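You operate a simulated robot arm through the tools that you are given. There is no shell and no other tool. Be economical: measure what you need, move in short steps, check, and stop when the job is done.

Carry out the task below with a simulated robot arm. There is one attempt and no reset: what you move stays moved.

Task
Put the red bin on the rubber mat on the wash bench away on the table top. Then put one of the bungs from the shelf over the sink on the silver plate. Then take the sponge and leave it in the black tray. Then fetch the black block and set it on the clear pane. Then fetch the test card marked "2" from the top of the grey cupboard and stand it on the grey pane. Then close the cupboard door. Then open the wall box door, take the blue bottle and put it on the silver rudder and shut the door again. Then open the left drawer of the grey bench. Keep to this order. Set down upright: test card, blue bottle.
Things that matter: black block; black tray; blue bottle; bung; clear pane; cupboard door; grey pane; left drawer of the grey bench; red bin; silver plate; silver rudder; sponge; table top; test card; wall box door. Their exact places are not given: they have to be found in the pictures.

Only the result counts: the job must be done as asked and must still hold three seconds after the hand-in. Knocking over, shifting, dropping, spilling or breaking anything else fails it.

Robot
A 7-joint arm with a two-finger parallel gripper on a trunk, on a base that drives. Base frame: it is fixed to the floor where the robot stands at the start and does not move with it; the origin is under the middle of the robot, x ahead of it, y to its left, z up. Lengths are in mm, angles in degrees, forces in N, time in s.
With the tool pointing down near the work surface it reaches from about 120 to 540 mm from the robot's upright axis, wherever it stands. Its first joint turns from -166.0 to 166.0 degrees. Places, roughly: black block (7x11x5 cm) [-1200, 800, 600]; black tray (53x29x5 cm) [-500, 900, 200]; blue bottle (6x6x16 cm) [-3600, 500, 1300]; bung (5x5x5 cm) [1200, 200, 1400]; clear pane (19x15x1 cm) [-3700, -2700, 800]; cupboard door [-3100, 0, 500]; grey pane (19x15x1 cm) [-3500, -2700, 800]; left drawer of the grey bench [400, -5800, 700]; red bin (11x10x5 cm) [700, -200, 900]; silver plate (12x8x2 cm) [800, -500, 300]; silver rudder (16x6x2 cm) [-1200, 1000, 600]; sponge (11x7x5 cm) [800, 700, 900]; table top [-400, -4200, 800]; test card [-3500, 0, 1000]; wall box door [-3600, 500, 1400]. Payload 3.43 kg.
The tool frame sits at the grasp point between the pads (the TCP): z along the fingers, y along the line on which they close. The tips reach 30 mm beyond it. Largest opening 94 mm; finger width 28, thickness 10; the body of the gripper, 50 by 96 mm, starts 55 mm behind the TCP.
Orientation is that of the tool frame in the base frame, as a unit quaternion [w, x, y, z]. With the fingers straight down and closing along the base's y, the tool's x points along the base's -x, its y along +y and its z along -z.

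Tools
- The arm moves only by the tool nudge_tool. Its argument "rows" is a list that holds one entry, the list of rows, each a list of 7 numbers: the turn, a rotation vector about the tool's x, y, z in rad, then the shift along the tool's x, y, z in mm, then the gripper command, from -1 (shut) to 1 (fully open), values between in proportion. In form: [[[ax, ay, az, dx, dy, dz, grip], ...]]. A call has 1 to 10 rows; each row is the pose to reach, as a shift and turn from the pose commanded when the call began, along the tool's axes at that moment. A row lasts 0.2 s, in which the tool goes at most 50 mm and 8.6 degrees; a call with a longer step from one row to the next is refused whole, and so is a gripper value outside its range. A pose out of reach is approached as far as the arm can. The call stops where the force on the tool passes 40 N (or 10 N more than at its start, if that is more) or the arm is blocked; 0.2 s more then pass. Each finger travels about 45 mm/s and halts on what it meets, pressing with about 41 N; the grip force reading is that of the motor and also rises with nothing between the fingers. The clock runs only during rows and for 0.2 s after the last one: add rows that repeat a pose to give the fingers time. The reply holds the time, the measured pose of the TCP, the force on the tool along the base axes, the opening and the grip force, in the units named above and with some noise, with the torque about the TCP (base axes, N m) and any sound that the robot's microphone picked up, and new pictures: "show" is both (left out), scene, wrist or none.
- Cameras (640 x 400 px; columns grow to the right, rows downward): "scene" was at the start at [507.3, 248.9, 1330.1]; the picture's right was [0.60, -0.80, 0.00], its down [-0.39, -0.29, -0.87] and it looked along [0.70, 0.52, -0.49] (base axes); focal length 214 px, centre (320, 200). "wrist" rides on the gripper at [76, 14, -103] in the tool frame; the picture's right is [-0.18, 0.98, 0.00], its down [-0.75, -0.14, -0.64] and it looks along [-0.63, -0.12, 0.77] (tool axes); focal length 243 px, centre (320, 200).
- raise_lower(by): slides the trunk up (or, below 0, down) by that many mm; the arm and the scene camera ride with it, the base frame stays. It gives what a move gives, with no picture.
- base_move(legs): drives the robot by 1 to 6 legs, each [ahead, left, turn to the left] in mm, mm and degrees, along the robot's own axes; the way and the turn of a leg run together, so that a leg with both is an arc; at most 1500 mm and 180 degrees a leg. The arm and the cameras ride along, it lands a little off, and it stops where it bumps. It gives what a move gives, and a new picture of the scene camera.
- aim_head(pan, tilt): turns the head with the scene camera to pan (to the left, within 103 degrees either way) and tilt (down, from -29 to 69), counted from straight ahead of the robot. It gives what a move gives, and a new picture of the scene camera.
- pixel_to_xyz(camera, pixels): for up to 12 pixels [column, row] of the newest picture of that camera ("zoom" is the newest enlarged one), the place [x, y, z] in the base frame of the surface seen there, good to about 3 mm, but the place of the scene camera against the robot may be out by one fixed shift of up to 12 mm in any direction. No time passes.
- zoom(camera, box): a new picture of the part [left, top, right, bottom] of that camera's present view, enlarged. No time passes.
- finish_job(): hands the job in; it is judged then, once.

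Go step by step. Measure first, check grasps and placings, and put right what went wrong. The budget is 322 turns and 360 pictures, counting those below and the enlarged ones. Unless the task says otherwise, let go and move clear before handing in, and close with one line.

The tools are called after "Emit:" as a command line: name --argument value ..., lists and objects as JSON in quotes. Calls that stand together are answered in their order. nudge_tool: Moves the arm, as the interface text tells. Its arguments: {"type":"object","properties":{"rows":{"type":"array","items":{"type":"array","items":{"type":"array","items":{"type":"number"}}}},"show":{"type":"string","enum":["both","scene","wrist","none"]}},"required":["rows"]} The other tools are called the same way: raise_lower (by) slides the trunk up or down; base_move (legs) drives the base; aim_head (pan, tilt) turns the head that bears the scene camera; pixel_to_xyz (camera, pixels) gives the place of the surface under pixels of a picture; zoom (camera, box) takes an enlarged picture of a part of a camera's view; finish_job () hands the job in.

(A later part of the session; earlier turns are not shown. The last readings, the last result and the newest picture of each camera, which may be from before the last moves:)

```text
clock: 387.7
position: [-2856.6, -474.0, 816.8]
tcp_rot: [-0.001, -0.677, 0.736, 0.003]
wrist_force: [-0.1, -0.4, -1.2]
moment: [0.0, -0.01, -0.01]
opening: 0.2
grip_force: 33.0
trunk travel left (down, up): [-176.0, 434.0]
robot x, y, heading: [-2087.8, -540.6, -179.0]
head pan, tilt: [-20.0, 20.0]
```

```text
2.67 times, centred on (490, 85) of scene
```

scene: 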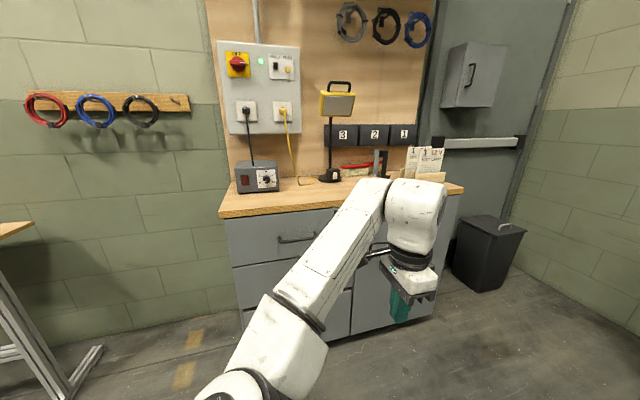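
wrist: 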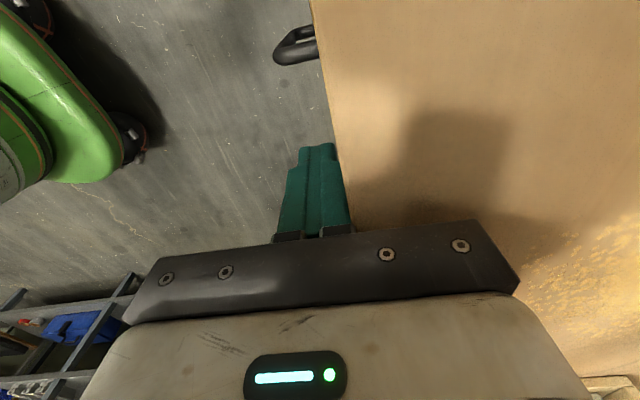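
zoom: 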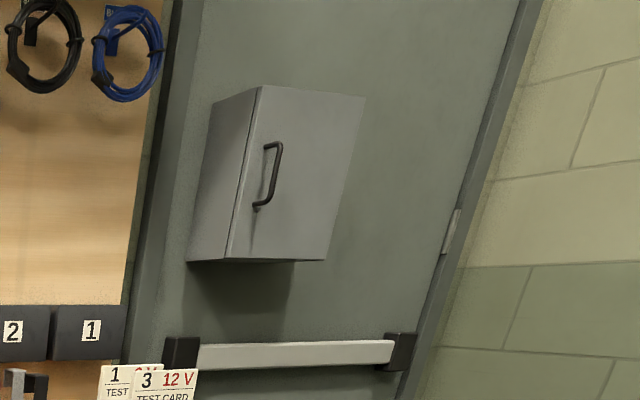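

The cupboard door is flush with the drawers. The wall box: front face x≈-3585, y 430–640, z 1245–1500, handle on its left at (478,75), so it is hinged on the right. I'll restore the tool's yaw and raise the trunk.

Emit:
raise_lower --by 400

Emit:
nudge_tool --rows '[[[0, 0, -0.15, 0, 0, 0, -1], [0, 0, -0.3, 0, 0, 0, -1], [0, 0, -0.45, 0, 0, 0, -1], [0, 0, -0.6, 0, 0, 0, -1], [0, 0, -0.75, 0, 0, 0, -1], [0, 0, -0.9, 0, 0, 0, -1], [0, 0, -1.05, 0, 0, 0, -1], [0, 0, -1.2, 0, 0, 0, -1], [0, 0, -1.35, 0, 0, 0, -1], [0, 0, -1.5, 0, 0, 0, -1]]]' --show "none"

Emit:
nudge_tool --rows '[[[0, 0, -0.15, 0, 0, 0, -1], [0, 0, -0.15, 0, 0, -20, 0]]]' --show "none"

```text
clock: 391.6
position: [-2856.7, -472.7, 1218.0]
tcp_rot: [-0.001, -0.677, 0.736, 0.003]
wrist_force: [-0.3, -0.5, -0.8]
moment: [0.02, 0.0, 0.04]
opening: 0.0
grip_force: 33.2
trunk travel left (down, up): [-576.0, 34.0]
robot x, y, heading: [-2086.8, -539.2, -178.6]
head pan, tilt: [-20.0, 20.0]
```

```text
clock: 393.8
position: [-2856.4, -473.6, 1217.4]
tcp_rot: [-0.001, 0.997, -0.076, -0.002]
wrist_force: [-0.3, 0.1, 0.1]
moment: [-0.03, -0.04, 0.02]
opening: 0.0
grip_force: 33.1
trunk travel left (down, up): [-576.0, 34.0]
robot x, y, heading: [-2087.2, -539.7, -178.9]
head pan, tilt: [-20.0, 20.0]
```

```text
clock: 394.4
position: [-2855.5, -473.6, 1237.6]
tcp_rot: [0.0, 1.0, -0.002, -0.003]
wrist_force: [-0.2, -0.4, -0.5]
moment: [0.01, -0.01, -0.01]
opening: 32.3
grip_force: 0.1
trunk travel left (down, up): [-576.0, 34.0]
robot x, y, heading: [-2085.3, -541.9, -178.9]
head pan, tilt: [-20.0, 20.0]
```

I'll move the tool to the robot's right (away from the head), then pitch it forward 50° and raise it.

Emit:
nudge_tool --rows '[[[0, 0, 0, 0, -45, 0, 0.3], [0, 0, 0, 0, -90, 0, 0.3], [0, 0, 0, 0, -135, 0, 0.3], [0, 0, 0, 0, -180, 0, 0.3], [0, 0, 0, 0, -225, 0, 0.3], [0, 0, 0, 0, -260, 0, 0.3], [0, 0, 0, 0, -260, 0, 0.3]]]' --show "none"

Emit:
nudge_tool --rows '[[[0, -0.13, 0, 0, 0, -15, 0.3], [0, -0.26, 0, 0, 0, -30, 0.3], [0, -0.39, 0, 0, 0, -45, 0.3], [0, -0.52, 0, 0, 0, -60, 0.3], [0, -0.65, 0, 0, 0, -75, 0.3], [0, -0.78, 0, 0, 0, -90, 0.3], [0, -0.873, 0, 0, 0, -105, 0.3], [0, -0.873, 0, 0, 0, -105, 0.3]]]' --show "none"

Emit:
aim_head --pan -40 --tilt 10

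```text
clock: 396.0
position: [-2854.2, -212.7, 1235.7]
tcp_rot: [0.0, 1.0, -0.002, -0.003]
wrist_force: [0.3, 0.2, 0.3]
moment: [-0.01, 0.0, 0.05]
opening: 61.2
grip_force: 0.1
trunk travel left (down, up): [-576.0, 34.0]
robot x, y, heading: [-2084.8, -540.9, -178.8]
head pan, tilt: [-20.0, 20.0]
```

```text
clock: 397.8
position: [-2854.7, -214.4, 1342.2]
tcp_rot: [-0.003, 0.905, -0.002, -0.425]
wrist_force: [0.6, 0.7, 0.3]
moment: [-0.01, 0.01, -0.01]
opening: 61.3
grip_force: 0.0
trunk travel left (down, up): [-576.0, 34.0]
robot x, y, heading: [-2086.4, -539.1, -178.9]
head pan, tilt: [-20.0, 20.0]
```

```text
clock: 398.6
position: [-2855.3, -215.0, 1343.4]
tcp_rot: [0.0, 0.905, -0.001, -0.425]
wrist_force: [-0.2, 0.0, -0.7]
moment: [-0.04, -0.01, 0.0]
opening: 61.2
grip_force: 0.1
trunk travel left (down, up): [-576.0, 34.0]
robot x, y, heading: [-2085.5, -540.8, -178.7]
head pan, tilt: [-40.0, 10.0]
```

scene: 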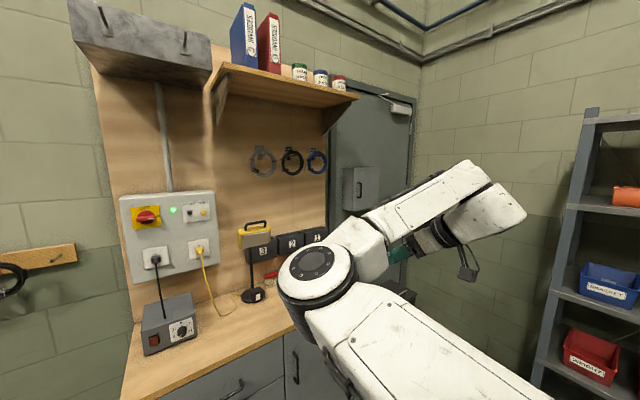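

Good posture. The handle is near (-3560,470,1380); I'll raise the trunk fully and drive to a standoff in front of it.

Emit:
raise_lower --by 34

Emit:
base_move --legs '[[0, -690, -1.2], [510, 0, 0]]'

Emit:
nudge_tool --rows '[[[0, 0, 0, 0, 0, 0, 0.3]]]' --show "wrist"

```text
clock: 399.4
position: [-2853.9, -214.8, 1376.6]
tcp_rot: [-0.002, 0.905, -0.002, -0.425]
wrist_force: [-0.3, 0.5, -0.4]
moment: [0.02, 0.01, 0.0]
opening: 61.0
grip_force: 0.0
trunk travel left (down, up): [-610.0, 0.0]
robot x, y, heading: [-2082.6, -538.5, -178.8]
head pan, tilt: [-40.0, 10.0]
```

```text
clock: 405.9
position: [-3379.3, 504.7, 1376.5]
tcp_rot: [-0.005, 0.905, -0.01, -0.425]
wrist_force: [1.0, -0.2, 0.6]
moment: [-0.02, 0.02, -0.02]
opening: 61.0
grip_force: 0.0
trunk travel left (down, up): [-610.0, 0.0]
robot x, y, heading: [-2620.4, 162.0, -180.0]
head pan, tilt: [-40.0, 10.0]
```

scene: 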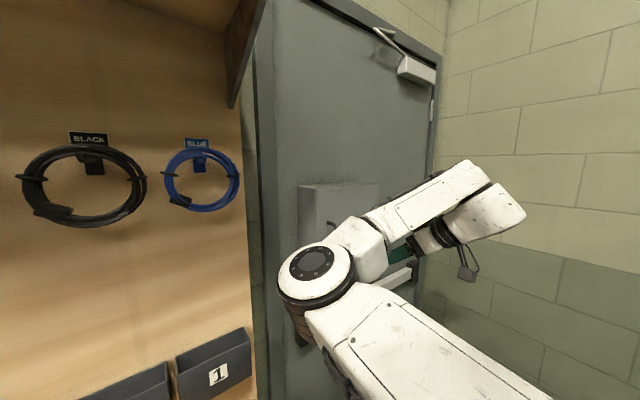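

```text
clock: 406.3
position: [-3380.3, 504.8, 1376.1]
tcp_rot: [-0.005, 0.905, -0.01, -0.425]
wrist_force: [-0.6, -0.4, -0.4]
moment: [0.01, 0.01, 0.0]
opening: 61.0
grip_force: 0.1
trunk travel left (down, up): [-610.0, 0.0]
robot x, y, heading: [-2619.2, 165.2, -179.9]
head pan, tilt: [-40.0, 10.0]
```

wrist: 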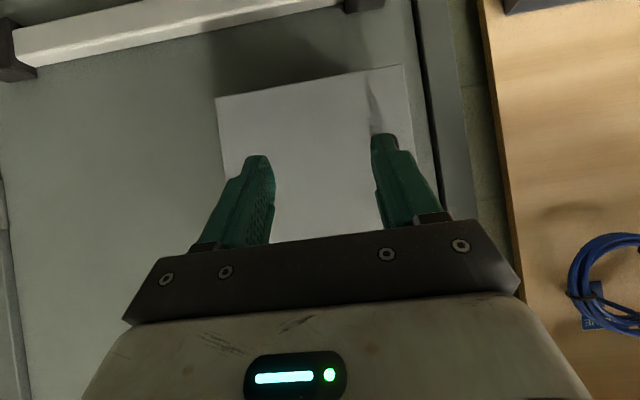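

The box front is seen; the handle lies near the right finger (375,110). I'll zoom and measure.

Emit:
zoom --camera "wrist" --box '[200, 50, 440, 250]'

Emit:
pixel_to_xyz --camera "wrist" --pixels '[[222, 105], [400, 72], [300, 120], [376, 118], [371, 85], [410, 120], [230, 170], [370, 125], [340, 225]]'

Emit:
zoom --camera "scene" --box '[270, 160, 430, 300]'

```text
2.00 times, centred on (320, 150) of wrist
```

zoom: 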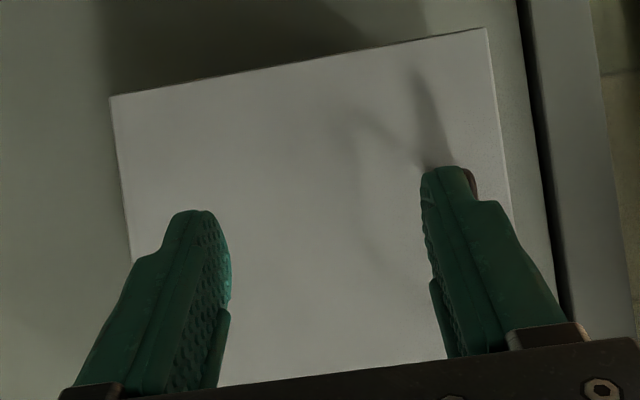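

```text
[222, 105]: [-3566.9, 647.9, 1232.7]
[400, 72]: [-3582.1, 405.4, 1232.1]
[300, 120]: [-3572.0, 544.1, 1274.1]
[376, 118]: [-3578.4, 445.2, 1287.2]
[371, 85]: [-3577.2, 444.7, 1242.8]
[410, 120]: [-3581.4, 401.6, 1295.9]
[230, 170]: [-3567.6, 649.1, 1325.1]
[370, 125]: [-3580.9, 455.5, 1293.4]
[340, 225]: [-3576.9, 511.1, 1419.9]
```

```text
2.86 times, centred on (350, 230) of scene
```

zoom: 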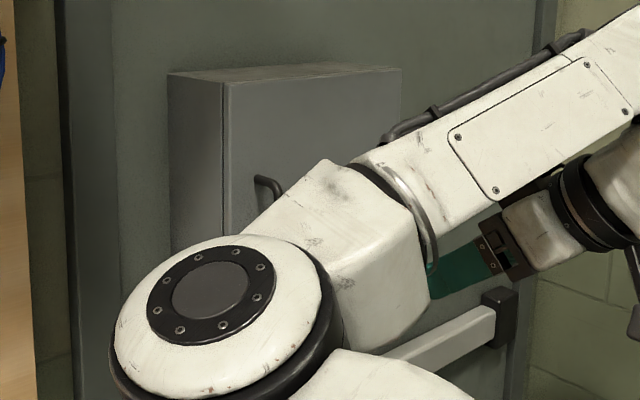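

I'll measure the handle's visible top post in this zoom.

Emit:
pixel_to_xyz --camera "zoom" --pixels '[[262, 180], [272, 186], [280, 192], [283, 197], [228, 90], [400, 75], [200, 150], [225, 200], [300, 140]]'

```text
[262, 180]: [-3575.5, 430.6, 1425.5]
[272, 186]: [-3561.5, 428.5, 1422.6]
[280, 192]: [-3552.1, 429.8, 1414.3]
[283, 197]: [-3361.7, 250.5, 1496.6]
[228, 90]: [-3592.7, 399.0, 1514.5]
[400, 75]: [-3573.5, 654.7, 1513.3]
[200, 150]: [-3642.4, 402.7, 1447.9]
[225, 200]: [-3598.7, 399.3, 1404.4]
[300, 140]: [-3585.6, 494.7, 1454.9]
```

The handle bar is near (-3545,435), z 1305–1424. I'll move the base 100 ahead and 70 left, with the fingers then around the bar's line.

Emit:
base_move --legs '[[90, 70, 0]]'

Emit:
nudge_tool --rows '[[[0, 0, 0, 0, 0, 0, 0.3]]]' --show "wrist"

```text
clock: 407.5
position: [-3472.8, 434.5, 1377.5]
tcp_rot: [-0.005, 0.905, -0.01, -0.425]
wrist_force: [0.8, -0.4, -0.1]
moment: [0.03, -0.04, 0.01]
opening: 60.9
grip_force: 0.0
trunk travel left (down, up): [-610.0, 0.0]
robot x, y, heading: [-2709.3, 99.3, -179.7]
head pan, tilt: [-40.0, 10.0]
```

scene: 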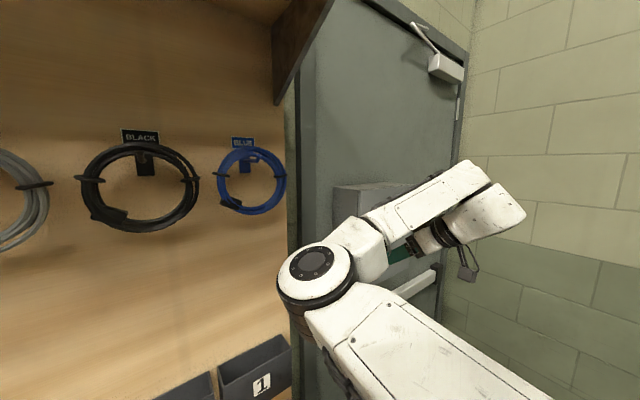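

```text
clock: 407.9
position: [-3473.5, 432.8, 1376.9]
tcp_rot: [-0.005, 0.905, -0.01, -0.424]
wrist_force: [0.4, -0.1, 0.7]
moment: [0.0, 0.0, 0.03]
opening: 61.1
grip_force: 0.1
trunk travel left (down, up): [-610.0, 0.0]
robot x, y, heading: [-2708.9, 96.3, -180.0]
head pan, tilt: [-40.0, 10.0]
```

wrist: 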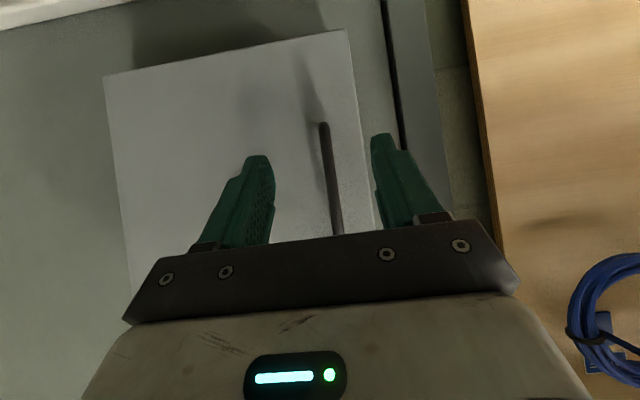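

The handle bar is between the fingers in view at (330,180). I'll measure it.

Emit:
pixel_to_xyz --camera "wrist" --pixels '[[324, 130], [328, 160], [332, 190], [336, 225], [290, 180], [350, 100]]'

```text
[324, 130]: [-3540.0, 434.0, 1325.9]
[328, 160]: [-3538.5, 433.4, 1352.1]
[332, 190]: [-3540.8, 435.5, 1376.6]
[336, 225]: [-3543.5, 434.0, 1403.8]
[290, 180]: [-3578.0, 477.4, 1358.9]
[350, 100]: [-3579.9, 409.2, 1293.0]
```

The bar's axis is at (-3545,434). I'll advance 63 and close on it.

Emit:
nudge_tool --rows '[[[0, 0, 0, -15, -0.8, 18, 0.1], [0, 0, 0, -30, -0.8, 36, 0], [0, 0, 0, -40.5, -0.8, 48.3, -0.1], [0, 0, 0, -40.5, -0.8, 48.3, -1], [0, 0, 0, -40.5, -0.8, 48.3, -1], [0, 0, 0, -40.5, -0.8, 48.3, -1], [0, 0, 0, -40.5, -0.8, 48.3, -1]]]' --show "wrist"

```text
clock: 409.5
position: [-3533.9, 433.7, 1374.6]
tcp_rot: [-0.004, 0.906, -0.01, -0.424]
wrist_force: [16.5, -17.6, -1.0]
moment: [-0.35, -0.63, 0.2]
opening: 9.9
grip_force: 44.1
trunk travel left (down, up): [-610.0, 0.0]
robot x, y, heading: [-2711.8, 92.6, -179.7]
head pan, tilt: [-40.0, 10.0]
```

wrist: 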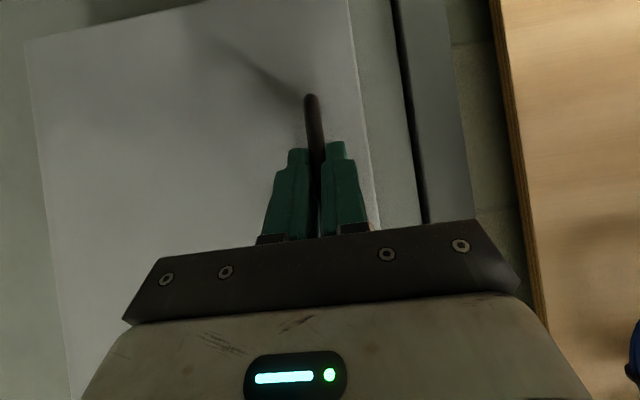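

The handle is gripped (9.9 mm). I'll pull the door open along its arc.

Emit:
nudge_tool --rows '[[[-0.0668, 0, -0.0561, 11.8, -3.4, -14, -1], [-0.1336, 0, -0.1122, 23.3, -8.4, -27.7, -1], [-0.2, 0, -0.168, 34.5, -15, -41, -1], [-0.267, 0, -0.224, 45.3, -23, -54, -1], [-0.334, 0, -0.28, 55.6, -32.5, -66.2, -1], [-0.4, 0, -0.337, 65.3, -43.3, -77.7, -1]]]' --show "both"

```text
clock: 410.9
position: [-3433.8, 474.5, 1374.9]
tcp_rot: [0.103, 0.878, 0.224, -0.41]
wrist_force: [11.8, -16.5, -15.4]
moment: [-1.2, -0.38, 0.11]
opening: 9.6
grip_force: 42.9
trunk travel left (down, up): [-610.0, 0.0]
robot x, y, heading: [-2710.8, 94.3, -179.9]
head pan, tilt: [-40.0, 10.0]
```

scene: 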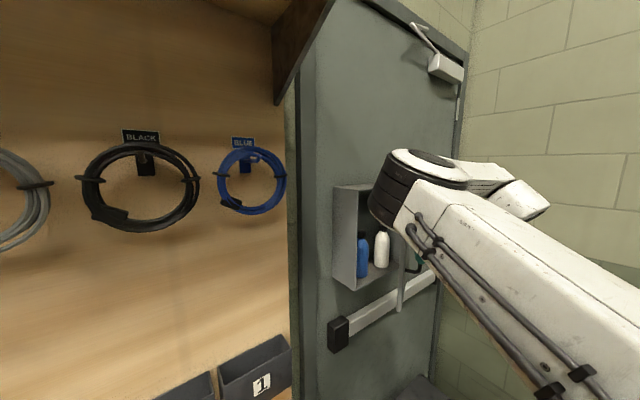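
wrist: 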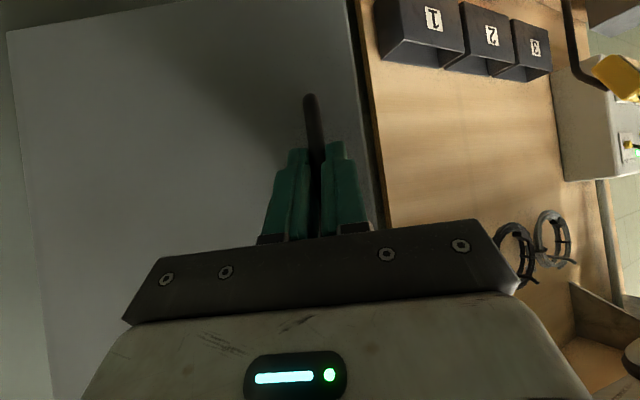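

The door is open 30°; the blue bottle is visible inside at (363,255). I'll keep pulling another 30°.

Emit:
nudge_tool --rows '[[[-0.0668, 0, -0.0561, 11.8, -3.4, -14, -1], [-0.1336, 0, -0.1122, 23.3, -8.4, -27.7, -1], [-0.2, 0, -0.168, 34.5, -15, -41, -1], [-0.267, 0, -0.224, 45.3, -23, -54, -1], [-0.334, 0, -0.28, 55.6, -32.5, -66.2, -1], [-0.4, 0, -0.337, 65.3, -43.3, -77.7, -1]]]' --show "both"

```text
clock: 411.3
position: [-3423.4, 483.2, 1375.2]
tcp_rot: [0.119, 0.87, 0.252, -0.406]
wrist_force: [3.3, -3.3, 0.7]
moment: [-0.19, -0.12, -0.07]
opening: 9.5
grip_force: 43.1
trunk travel left (down, up): [-610.0, 0.0]
robot x, y, heading: [-2711.0, 92.9, -179.7]
head pan, tilt: [-40.0, 10.0]
stopped in row 1: the force on the tool passed its limit at 43 N (the readings are from after the stop); the commanded pose is now the measured one
```

scene: 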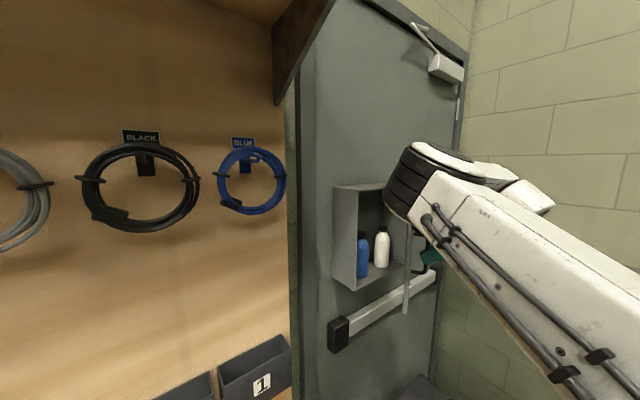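
wrist: 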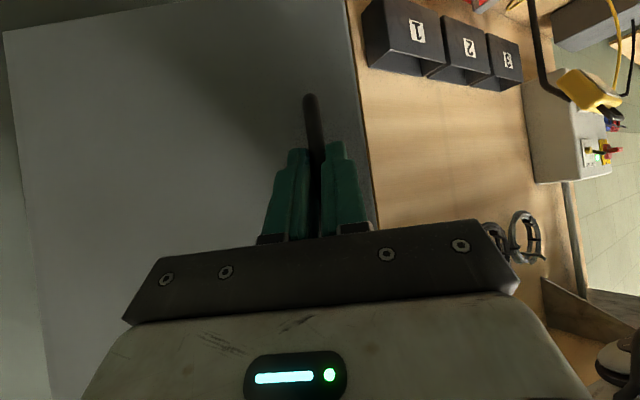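

The last force came from a slightly wrong arc, so I refitted the hinge as (-3560,642) with radius 209. I'll continue along the corrected arc.

Emit:
nudge_tool --rows '[[[-0.0668, 0, -0.0561, 11.5, -3.3, -13.7, -1], [-0.1336, 0, -0.1122, 22.8, -8.3, -27.1, -1], [-0.2, 0, -0.168, 33.7, -14.8, -40.1, -1], [-0.267, 0, -0.224, 44.4, -22.7, -52.9, -1], [-0.334, 0, -0.28, 54.5, -32.1, -65, -1]]]' --show "scene"

```text
clock: 412.5
position: [-3365.3, 554.0, 1375.7]
tcp_rot: [0.204, 0.796, 0.433, -0.371]
wrist_force: [27.7, -16.6, 3.1]
moment: [-0.29, -0.22, 0.37]
opening: 9.8
grip_force: 43.3
trunk travel left (down, up): [-610.0, 0.0]
robot x, y, heading: [-2708.6, 90.7, -179.8]
head pan, tilt: [-40.0, 10.0]
```

scene: 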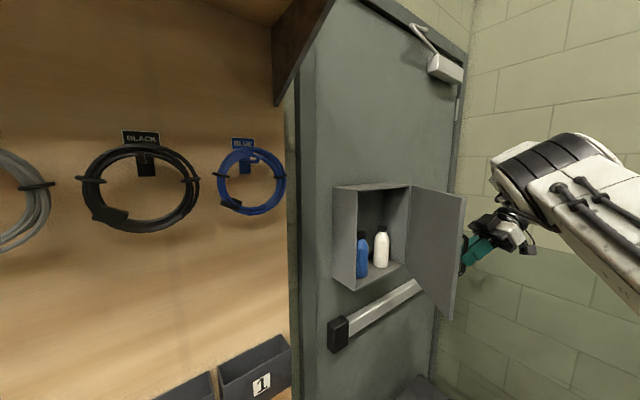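

The door is at about 58°, with both bottles in view. I refit the arc (hinge (-3567,660), radius 228) and pull 15° more for clearance.

Emit:
nudge_tool --rows '[[[-0.0668, 0, -0.0561, 12.7, -2.7, -15.1, -1], [-0.1336, 0, -0.1122, 25.2, -6.9, -30, -1], [-0.2, 0, -0.168, 37.4, -13.1, -44.6, -1], [-0.267, 0, -0.224, 49.3, -20.7, -58.8, -1]]]' --show "scene"

```text
clock: 413.0
position: [-3366.5, 554.5, 1369.3]
tcp_rot: [0.206, 0.771, 0.478, -0.366]
wrist_force: [-3.8, 2.5, 8.6]
moment: [-1.19, -1.2, 0.01]
opening: 10.5
grip_force: 44.3
out of reach, approached as far as the arm can: row 1, 2
trunk travel left (down, up): [-610.0, 0.0]
robot x, y, heading: [-2711.3, 94.6, -179.8]
head pan, tilt: [-40.0, 10.0]
stopped in row 2: the force on the tool passed its limit at 76 N (the readings are from after the stop); the commanded pose is now the measured one
```

scene: 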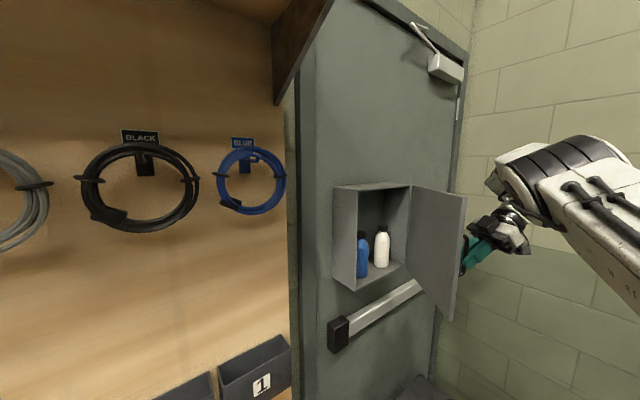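

That is out of reach, so I'll stop at 58°, measure the bottles, and let go of the handle.

Emit:
zoom --camera "scene" --box '[320, 170, 480, 330]'

Emit:
nudge_tool --rows '[[[0, 0, 0, 0, 0, 0, 0], [0, 0, 0, 0, 0, 0, 0], [0, 0, 0, 0, 0, -20, 0], [0, 0, 0, 0, 0, -45, 0]]]' --show "wrist"

```text
2.50 times, centred on (400, 250) of scene
```

zoom: 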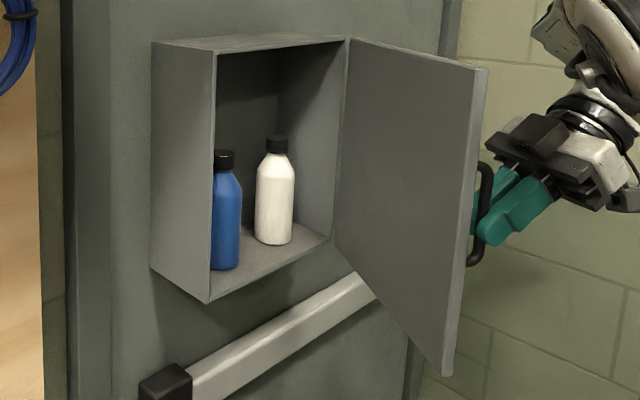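

```text
clock: 414.0
position: [-3351.3, 555.3, 1380.0]
tcp_rot: [0.205, 0.772, 0.478, -0.365]
wrist_force: [0.1, 0.2, 0.2]
moment: [0.04, 0.01, 0.03]
opening: 47.2
grip_force: 0.1
out of reach, approached as far as the arm can: row 3, 4
trunk travel left (down, up): [-610.0, 0.0]
robot x, y, heading: [-2711.2, 96.7, -180.0]
head pan, tilt: [-40.0, 10.0]
```

wrist: 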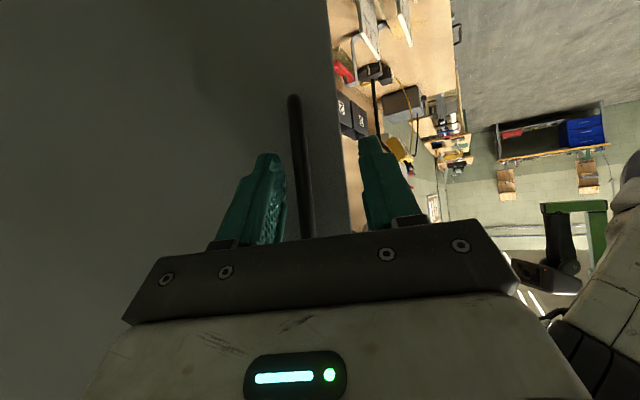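

The bar still lies between the fingers. I'll withdraw along the tool's axis by moving the base diagonally (back 50, right 80).

Emit:
base_move --legs '[[-50, -80, 0]]'

Emit:
nudge_tool --rows '[[[0, 0, 0, 0, 0, 0, 0]]]' --show "wrist"

```text
clock: 415.1
position: [-3300.6, 635.9, 1380.0]
tcp_rot: [0.203, 0.773, 0.478, -0.364]
wrist_force: [-0.2, 0.1, -0.1]
moment: [0.02, -0.02, -0.01]
opening: 47.1
grip_force: 0.1
trunk travel left (down, up): [-610.0, 0.0]
robot x, y, heading: [-2659.5, 177.3, -180.0]
head pan, tilt: [-40.0, 10.0]
```

scene: 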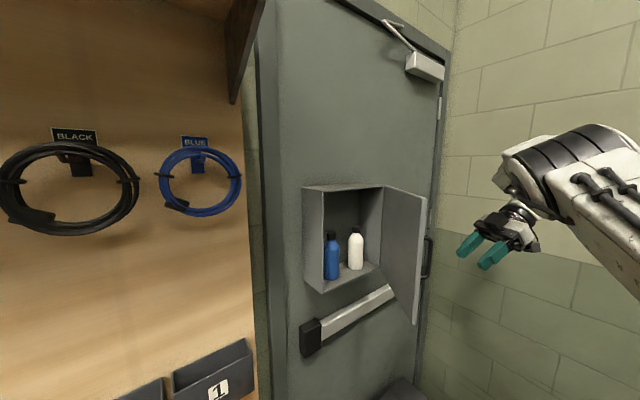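

```text
clock: 415.5
position: [-3301.1, 636.0, 1380.8]
tcp_rot: [0.203, 0.773, 0.478, -0.364]
wrist_force: [0.4, 1.2, 0.0]
moment: [-0.01, 0.01, -0.03]
opening: 47.1
grip_force: 0.0
trunk travel left (down, up): [-610.0, 0.0]
robot x, y, heading: [-2661.8, 172.4, -179.9]
head pan, tilt: [-40.0, 10.0]
```

wrist: 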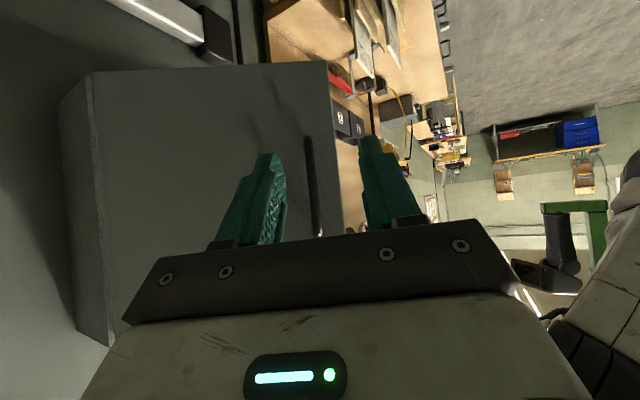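

The gripper is free and the door stays open. I'll measure the bottles and door edge, correcting for the scene camera's known offset of about +9 in x and +5 in y.

Emit:
zoom --camera "scene" --box '[290, 170, 450, 330]'

Emit:
pixel_to_xyz --camera "zoom" --pixels '[[163, 370], [163, 420], [163, 330], [165, 260], [155, 300], [262, 300], [262, 380], [80, 440], [360, 400], [540, 300], [110, 100], [365, 80]]'

```text
2.50 times, centred on (370, 250) of scene
```

zoom: 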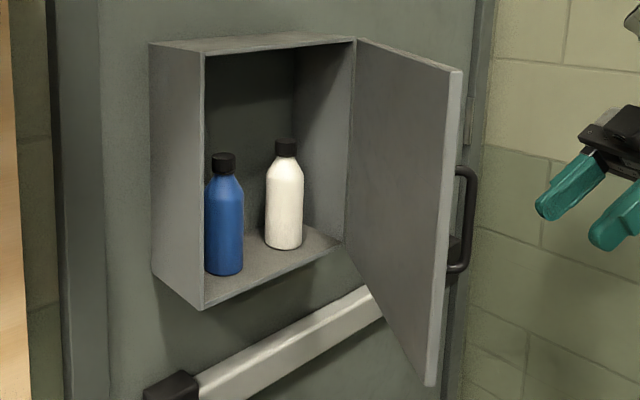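

```text
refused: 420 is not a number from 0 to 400
```

Emit:
pixel_to_xyz --camera "zoom" --pixels '[[225, 170], [225, 200], [225, 235], [228, 265], [240, 230], [285, 150], [285, 210], [215, 280], [300, 240], [450, 100], [435, 350], [205, 100]]'

```text
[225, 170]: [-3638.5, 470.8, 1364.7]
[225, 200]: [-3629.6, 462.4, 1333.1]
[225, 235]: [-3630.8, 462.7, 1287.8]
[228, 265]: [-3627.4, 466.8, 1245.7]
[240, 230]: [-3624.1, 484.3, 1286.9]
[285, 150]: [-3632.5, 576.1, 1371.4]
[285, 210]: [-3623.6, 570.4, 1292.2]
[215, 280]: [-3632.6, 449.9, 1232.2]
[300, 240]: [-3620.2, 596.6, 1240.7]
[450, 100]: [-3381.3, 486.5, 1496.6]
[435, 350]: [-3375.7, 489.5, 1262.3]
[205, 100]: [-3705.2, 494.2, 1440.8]
```

The blue bottle's axis is near (-3648,472), z 1240–1385; the door's edge at (-3370,494) would be in the way of the gripper. I'll back off, restore the tool's yaw, then push the door wider from inside.

Emit:
base_move --legs '[[-280, 0, 0]]'

Emit:
nudge_tool --rows '[[[0.105, 0, 0.088, -14, -6, 17, 0], [0.21, 0, 0.176, -29, -13, 35, 0], [0.314, 0, 0.264, -44, -20, 52, 0], [0.419, 0, 0.352, -58, -26, 70, 0], [0.523, 0, 0.439, -73, -33, 87, 0], [0.628, 0, 0.527, -88, -39, 104, -0.5], [0.733, 0, 0.615, -102, -46, 122, -1], [0.837, 0, 0.703, -117, -52, 139, -1], [0.837, 0, 0.703, -117, -52, 139, -1]]]' --show "scene"

```text
clock: 417.5
position: [-3009.0, 638.6, 1380.5]
tcp_rot: [0.203, 0.774, 0.476, -0.364]
wrist_force: [0.2, 0.4, 0.7]
moment: [0.03, 0.01, -0.01]
opening: 46.8
grip_force: 0.1
trunk travel left (down, up): [-610.0, 0.0]
robot x, y, heading: [-2368.5, 173.7, 179.9]
head pan, tilt: [-40.0, 10.0]
```

scene: 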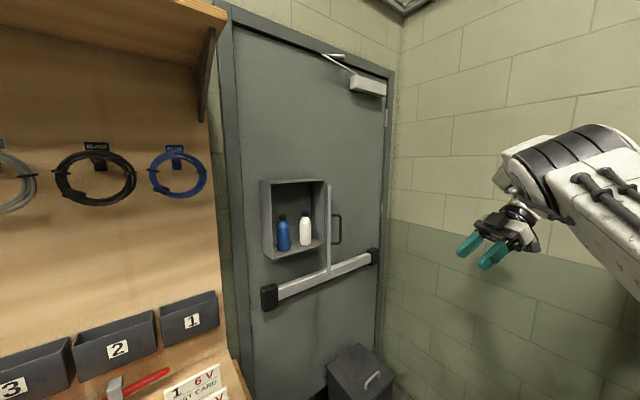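

```text
clock: 419.5
position: [-3140.0, 502.6, 1378.9]
tcp_rot: [-0.014, 0.901, 0.002, -0.434]
wrist_force: [0.2, 0.1, 0.5]
moment: [0.03, 0.03, 0.01]
opening: 0.1
grip_force: 32.9
trunk travel left (down, up): [-610.0, 0.0]
robot x, y, heading: [-2370.8, 177.6, 179.9]
head pan, tilt: [-40.0, 10.0]
```

scene: 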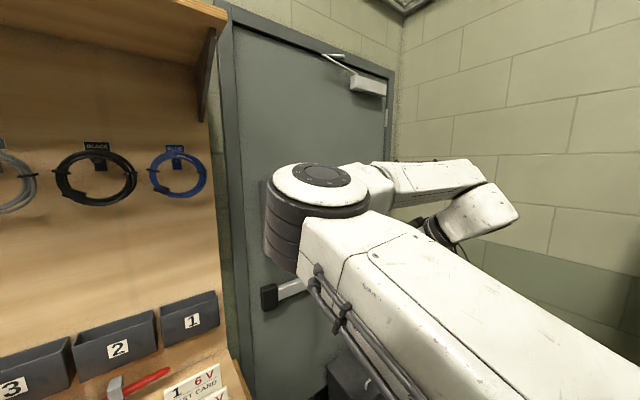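

Now I'll go in left of the door's edge and push it further open toward +y.

Emit:
base_move --legs '[[0, 105, 0], [320, 0, 0]]'

Emit:
nudge_tool --rows '[[[0, 0, 0, 0, -20, 0, -1], [0, 0, 0, 0, -45, 0, -1], [0, 0, 0, 0, -70, 0, -1], [0, 0, 0, 0, -95, 0, -1], [0, 0, 0, 0, -120, 0, -1], [0, 0, 0, 0, -140, 0, -1]]]' --show "both"

```text
clock: 422.4
position: [-3464.5, 396.2, 1380.5]
tcp_rot: [-0.012, 0.901, 0.005, -0.433]
wrist_force: [0.1, 0.1, 1.3]
moment: [0.02, 0.0, 0.0]
opening: 0.1
grip_force: 33.2
trunk travel left (down, up): [-610.0, 0.0]
robot x, y, heading: [-2693.3, 68.8, -179.9]
head pan, tilt: [-40.0, 10.0]
```

scene: 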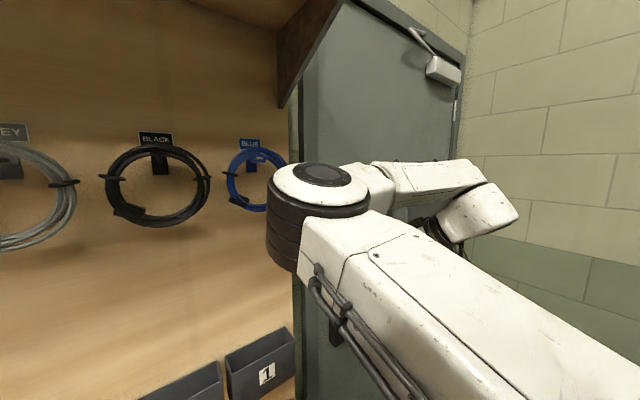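

```text
clock: 423.8
position: [-3462.6, 536.6, 1381.8]
tcp_rot: [-0.012, 0.901, 0.005, -0.433]
wrist_force: [0.0, -0.2, -0.2]
moment: [-0.04, -0.01, -0.02]
opening: 0.0
grip_force: 32.8
trunk travel left (down, up): [-610.0, 0.0]
robot x, y, heading: [-2694.2, 71.0, -180.0]
head pan, tilt: [-40.0, 10.0]
```

scene: 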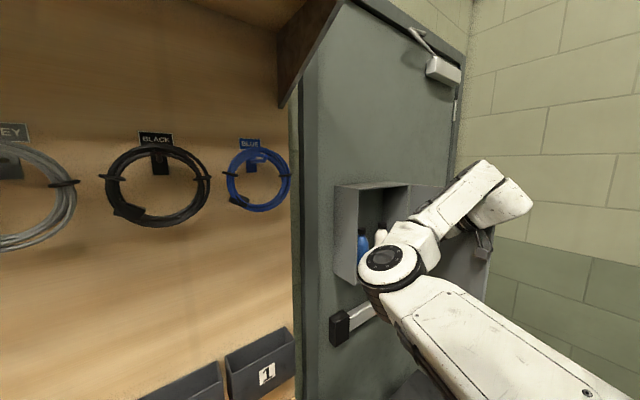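
wrist: 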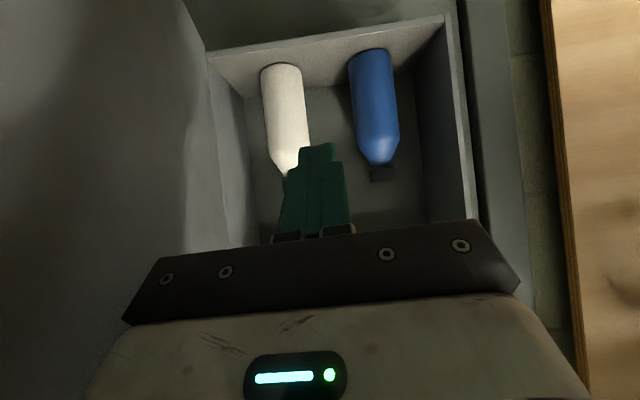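

The door is pushed wide, and the wrist view shows both bottles and the box inside. I'll measure the blue bottle precisely.

Emit:
pixel_to_xyz --camera "wrist" --pixels '[[352, 75], [388, 75], [370, 75], [375, 110], [362, 130], [398, 125], [382, 160], [383, 173], [368, 55], [300, 100], [425, 110], [440, 60]]'

Emit:
zoom --camera "wrist" --box '[200, 10, 480, 230]'

```text
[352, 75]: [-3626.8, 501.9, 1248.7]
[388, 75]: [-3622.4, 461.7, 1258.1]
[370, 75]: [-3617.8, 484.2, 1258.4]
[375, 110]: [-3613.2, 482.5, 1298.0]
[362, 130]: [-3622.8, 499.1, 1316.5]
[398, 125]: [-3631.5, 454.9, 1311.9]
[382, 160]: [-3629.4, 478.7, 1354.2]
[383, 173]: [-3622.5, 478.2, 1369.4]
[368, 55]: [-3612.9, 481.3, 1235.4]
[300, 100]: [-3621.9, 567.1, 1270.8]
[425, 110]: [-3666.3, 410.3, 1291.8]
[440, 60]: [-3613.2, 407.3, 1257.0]
```

```text
1.82 times, centred on (340, 120) of wrist
```

zoom: 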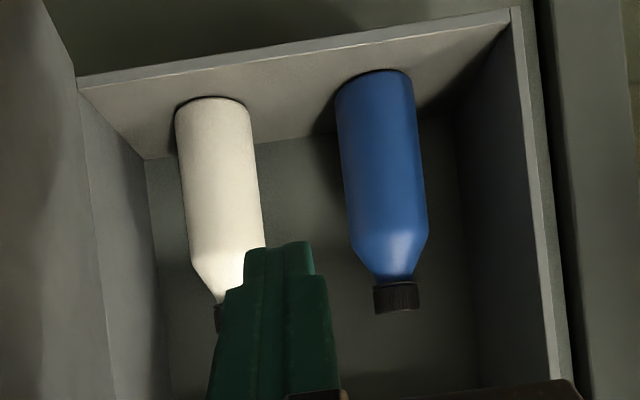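

Blue bottle: axis ≈(-3640,480), diameter about 52, base z≈1234, white neighbour's edge at y≈541, left wall y≈408. I'll check the elbow's place before moving in.

Emit:
pixel_to_xyz --camera "scene" --pixels '[[385, 258], [365, 280], [410, 235], [425, 250], [460, 200], [500, 190], [490, 240]]'

```text
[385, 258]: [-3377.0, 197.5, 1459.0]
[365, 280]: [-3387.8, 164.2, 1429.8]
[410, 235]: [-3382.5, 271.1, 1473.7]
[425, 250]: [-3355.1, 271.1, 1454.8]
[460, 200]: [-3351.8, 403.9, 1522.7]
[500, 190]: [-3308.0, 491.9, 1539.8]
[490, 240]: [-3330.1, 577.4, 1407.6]
```

I'll check the cable ring and board places near the elbow.

Emit:
pixel_to_xyz --camera "scene" --pixels '[[270, 208], [285, 175], [240, 200], [262, 150], [160, 220], [300, 230], [340, 320], [360, 340], [280, 340]]'

```text
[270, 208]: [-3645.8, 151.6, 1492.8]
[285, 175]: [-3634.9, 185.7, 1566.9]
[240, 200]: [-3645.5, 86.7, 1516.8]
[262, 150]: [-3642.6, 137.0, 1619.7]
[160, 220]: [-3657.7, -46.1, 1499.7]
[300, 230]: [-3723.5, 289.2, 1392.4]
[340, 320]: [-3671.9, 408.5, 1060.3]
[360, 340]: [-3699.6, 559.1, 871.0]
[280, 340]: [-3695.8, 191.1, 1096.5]
```

The rings (z≥1492) and boxes (z≤1096) clear the elbow. I'll lower the trunk 82, open to 75 mm, and drive left 57 and ahead 95.

Emit:
raise_lower --by -82

Emit:
base_move --legs '[[0, 57, 0], [90, 0, 0]]'

Emit:
nudge_tool --rows '[[[0, 0, 0, 0, 0, 0, 0.6], [0, 0, 0, 0, 0, 0, 0.6], [0, 0, 0, 0, 0, 0, 0.6]]]' --show "wrist"

```text
clock: 425.0
position: [-3463.0, 535.6, 1300.6]
tcp_rot: [-0.013, 0.902, 0.004, -0.432]
wrist_force: [0.8, 0.4, -0.5]
moment: [0.02, -0.05, -0.04]
opening: 0.0
grip_force: 33.2
trunk travel left (down, up): [-528.0, 82.0]
robot x, y, heading: [-2693.2, 68.6, -180.0]
head pan, tilt: [-40.0, 10.0]
```

```text
clock: 426.6
position: [-3553.9, 476.1, 1300.9]
tcp_rot: [-0.012, 0.901, 0.006, -0.433]
wrist_force: [-0.3, -0.2, -0.2]
moment: [-0.02, 0.01, 0.0]
opening: 0.1
grip_force: 32.7
trunk travel left (down, up): [-528.0, 82.0]
robot x, y, heading: [-2781.0, 14.0, -179.9]
head pan, tilt: [-40.0, 10.0]
```

scene: 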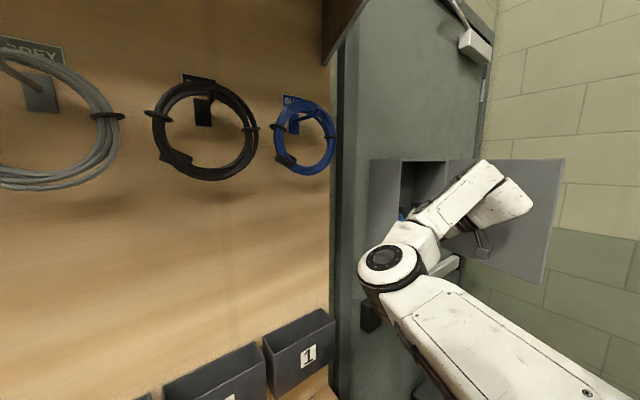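

```text
clock: 427.4
position: [-3554.1, 477.4, 1300.1]
tcp_rot: [-0.012, 0.901, 0.006, -0.433]
wrist_force: [0.7, 0.4, 0.4]
moment: [0.01, -0.01, -0.04]
opening: 68.5
grip_force: 0.1
trunk travel left (down, up): [-528.0, 82.0]
robot x, y, heading: [-2782.4, 17.4, -180.0]
head pan, tilt: [-40.0, 10.0]
```

wrist: 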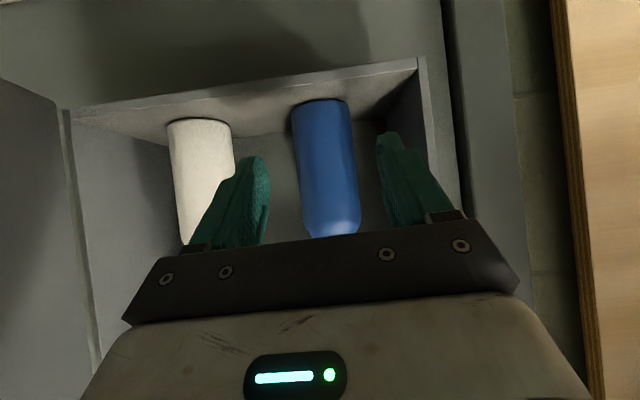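

The blue bottle stands between the fingers' lines. I'll measure its sides once more.

Emit:
pixel_to_xyz --camera "wrist" --pixels '[[297, 150], [352, 145], [325, 148], [328, 180], [302, 190], [355, 190], [232, 150], [175, 150], [425, 150], [318, 105]]'

```text
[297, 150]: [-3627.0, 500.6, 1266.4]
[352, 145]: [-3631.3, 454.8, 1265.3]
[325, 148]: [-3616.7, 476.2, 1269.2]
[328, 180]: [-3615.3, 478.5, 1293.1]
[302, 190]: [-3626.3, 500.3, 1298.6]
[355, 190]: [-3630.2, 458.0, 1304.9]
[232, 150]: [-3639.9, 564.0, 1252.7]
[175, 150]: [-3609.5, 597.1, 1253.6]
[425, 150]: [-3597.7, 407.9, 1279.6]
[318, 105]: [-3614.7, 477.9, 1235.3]
```

Axis (-3642,478). I'll drive ahead 55 and extend the arm the remaining 27.

Emit:
base_move --legs '[[55, 0, 0]]'

Emit:
nudge_tool --rows '[[[0, 0, 0, 0, 0, 0, 0.6]]]' --show "wrist"

```text
clock: 428.4
position: [-3610.0, 477.3, 1300.2]
tcp_rot: [-0.012, 0.901, 0.006, -0.433]
wrist_force: [-0.4, -0.7, 0.0]
moment: [-0.04, 0.0, 0.02]
opening: 75.3
grip_force: 0.1
trunk travel left (down, up): [-528.0, 82.0]
robot x, y, heading: [-2839.8, 17.7, -179.8]
head pan, tilt: [-40.0, 10.0]
```

scene: 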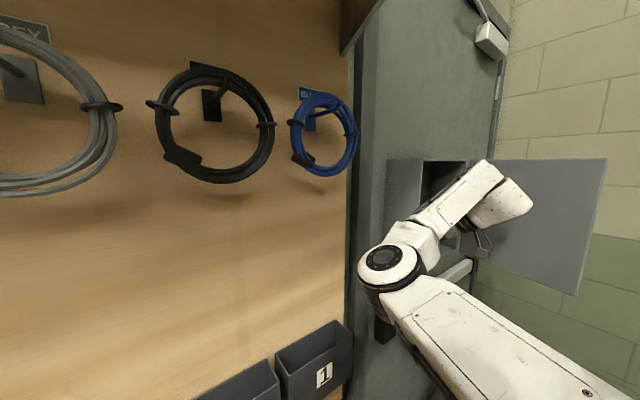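

```text
clock: 428.8
position: [-3610.7, 476.7, 1299.8]
tcp_rot: [-0.011, 0.901, 0.007, -0.433]
wrist_force: [-0.4, 0.0, -0.6]
moment: [0.01, -0.01, 0.0]
opening: 75.2
grip_force: 0.1
trunk travel left (down, up): [-528.0, 82.0]
robot x, y, heading: [-2842.1, 15.4, -179.8]
head pan, tilt: [-40.0, 10.0]
```

wrist: 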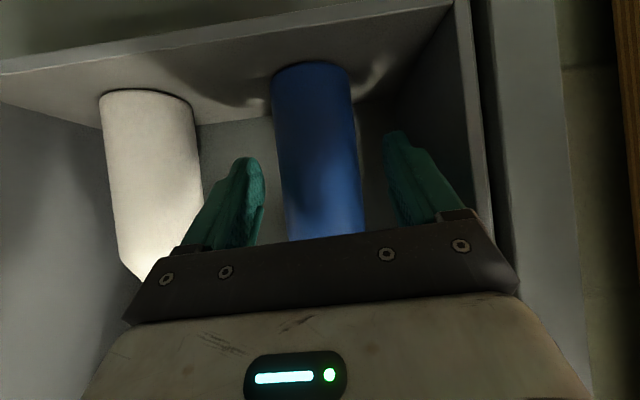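

I'll extend the last 25 and close on the bottle.

Emit:
nudge_tool --rows '[[[0, 0, 0, -8, 0, 10, 0.6], [0, 0, 0, -15.6, 0, 19.5, 0.6], [0, 0, 0, -15.6, 0, 19.5, 0.6], [0, 0, 0, -15.6, 0, 19.5, -1], [0, 0, 0, -15.6, 0, 19.5, -1], [0, 0, 0, -15.6, 0, 19.5, -1], [0, 0, 0, -15.6, 0, 19.5, -1]]]' --show "wrist"

```text
clock: 430.4
position: [-3635.0, 477.6, 1300.7]
tcp_rot: [-0.012, 0.901, 0.006, -0.433]
wrist_force: [-1.3, 0.1, 1.4]
moment: [-0.02, 0.08, -0.03]
opening: 54.7
grip_force: 41.1
trunk travel left (down, up): [-528.0, 82.0]
robot x, y, heading: [-2839.5, 8.3, -179.7]
head pan, tilt: [-40.0, 10.0]
```

wrist: 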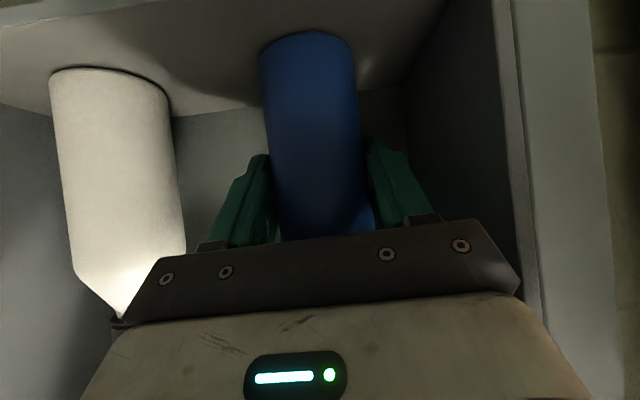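

The bottle is gripped (54.7 mm). I'll lift 20 with the trunk, then back straight out.

Emit:
raise_lower --by 20

Emit:
base_move --legs '[[-450, 0, 0]]'

Emit:
nudge_tool --rows '[[[0, 0, 0, 0, 0, 0, -1]]]' --show "wrist"

```text
clock: 431.1
position: [-3634.1, 477.2, 1319.1]
tcp_rot: [-0.011, 0.901, 0.006, -0.433]
wrist_force: [-0.2, 0.0, -3.0]
moment: [0.0, -0.01, 0.01]
opening: 54.9
grip_force: 41.0
trunk travel left (down, up): [-548.0, 62.0]
robot x, y, heading: [-2841.5, 14.4, -180.1]
head pan, tilt: [-40.0, 10.0]
```

```text
clock: 433.8
position: [-3192.0, 470.0, 1318.8]
tcp_rot: [-0.008, 0.901, 0.013, -0.433]
wrist_force: [-0.2, 0.6, -1.9]
moment: [0.02, -0.01, 0.02]
opening: 55.0
grip_force: 40.8
trunk travel left (down, up): [-548.0, 62.0]
robot x, y, heading: [-2391.9, 17.3, -178.9]
head pan, tilt: [-40.0, 10.0]
```

scene: 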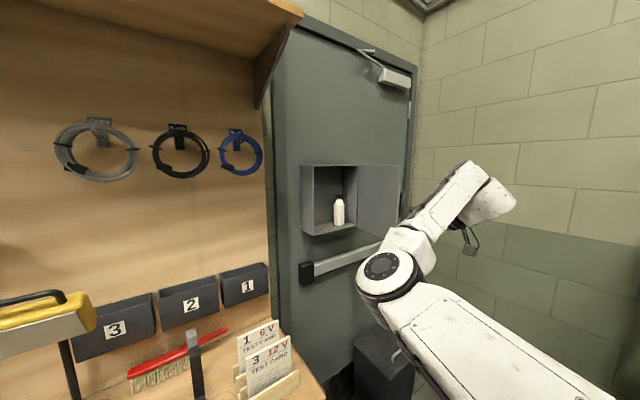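

```text
clock: 434.2
position: [-3191.8, 470.2, 1319.4]
tcp_rot: [-0.008, 0.901, 0.013, -0.433]
wrist_force: [0.7, -1.0, -1.5]
moment: [-0.03, 0.01, 0.0]
opening: 55.0
grip_force: 40.6
trunk travel left (down, up): [-548.0, 62.0]
robot x, y, heading: [-2386.9, 14.7, -179.0]
head pan, tilt: [-40.0, 10.0]
```

wrist: 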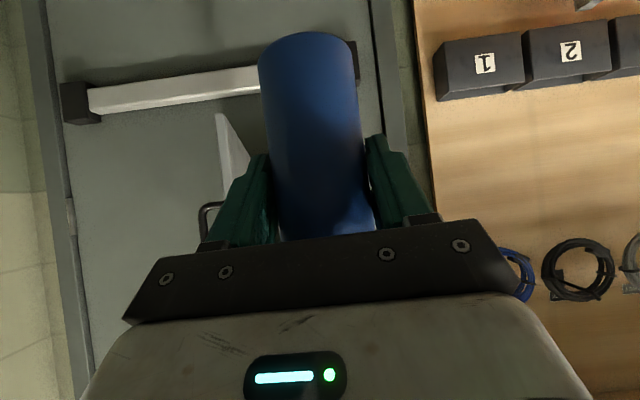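

The bottle is held upright. I'll move clear of the wall, turn right to face +y and go to the shelf with the rudder.

Emit:
base_move --legs '[[-250, 700, 0], [0, 0, -91]]'

Emit:
raise_lower --by -300

Emit:
aim_head --pan -25 --tilt 35

```text
clock: 442.1
position: [-1662.5, 118.7, 1320.2]
tcp_rot: [-0.315, 0.64, -0.634, -0.298]
wrist_force: [0.2, 0.0, -2.3]
moment: [-0.03, 0.0, -0.02]
opening: 54.5
grip_force: 41.3
trunk travel left (down, up): [-548.0, 62.0]
robot x, y, heading: [-2131.3, -674.7, 90.0]
head pan, tilt: [-40.0, 10.0]
```

scene: 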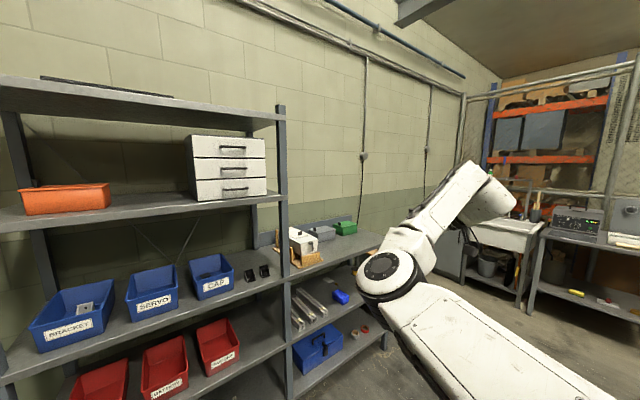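

```text
clock: 445.1
position: [-1662.2, 117.9, 1019.7]
tcp_rot: [-0.315, 0.64, -0.635, -0.297]
wrist_force: [1.0, -0.7, -1.4]
moment: [0.0, 0.0, 0.0]
opening: 54.5
grip_force: 41.3
trunk travel left (down, up): [-248.0, 362.0]
robot x, y, heading: [-2129.9, -677.1, 89.9]
head pan, tilt: [-40.0, 10.0]
```

```text
clock: 445.9
position: [-1661.9, 118.1, 1019.8]
tcp_rot: [-0.316, 0.64, -0.634, -0.297]
wrist_force: [0.8, -0.2, -2.4]
moment: [-0.01, 0.0, 0.0]
opening: 54.6
grip_force: 41.2
trunk travel left (down, up): [-248.0, 362.0]
robot x, y, heading: [-2129.5, -673.2, 89.8]
head pan, tilt: [-25.0, 35.0]
```

scene: 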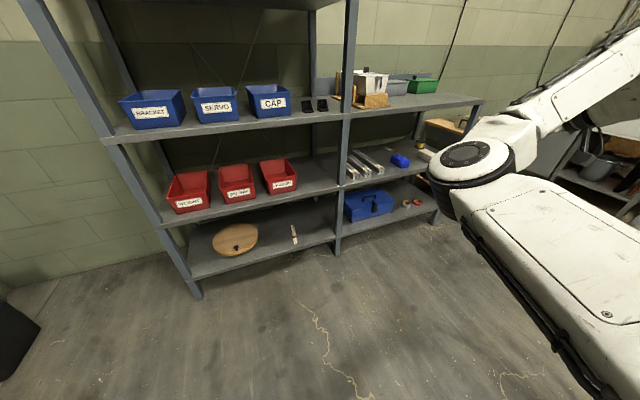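

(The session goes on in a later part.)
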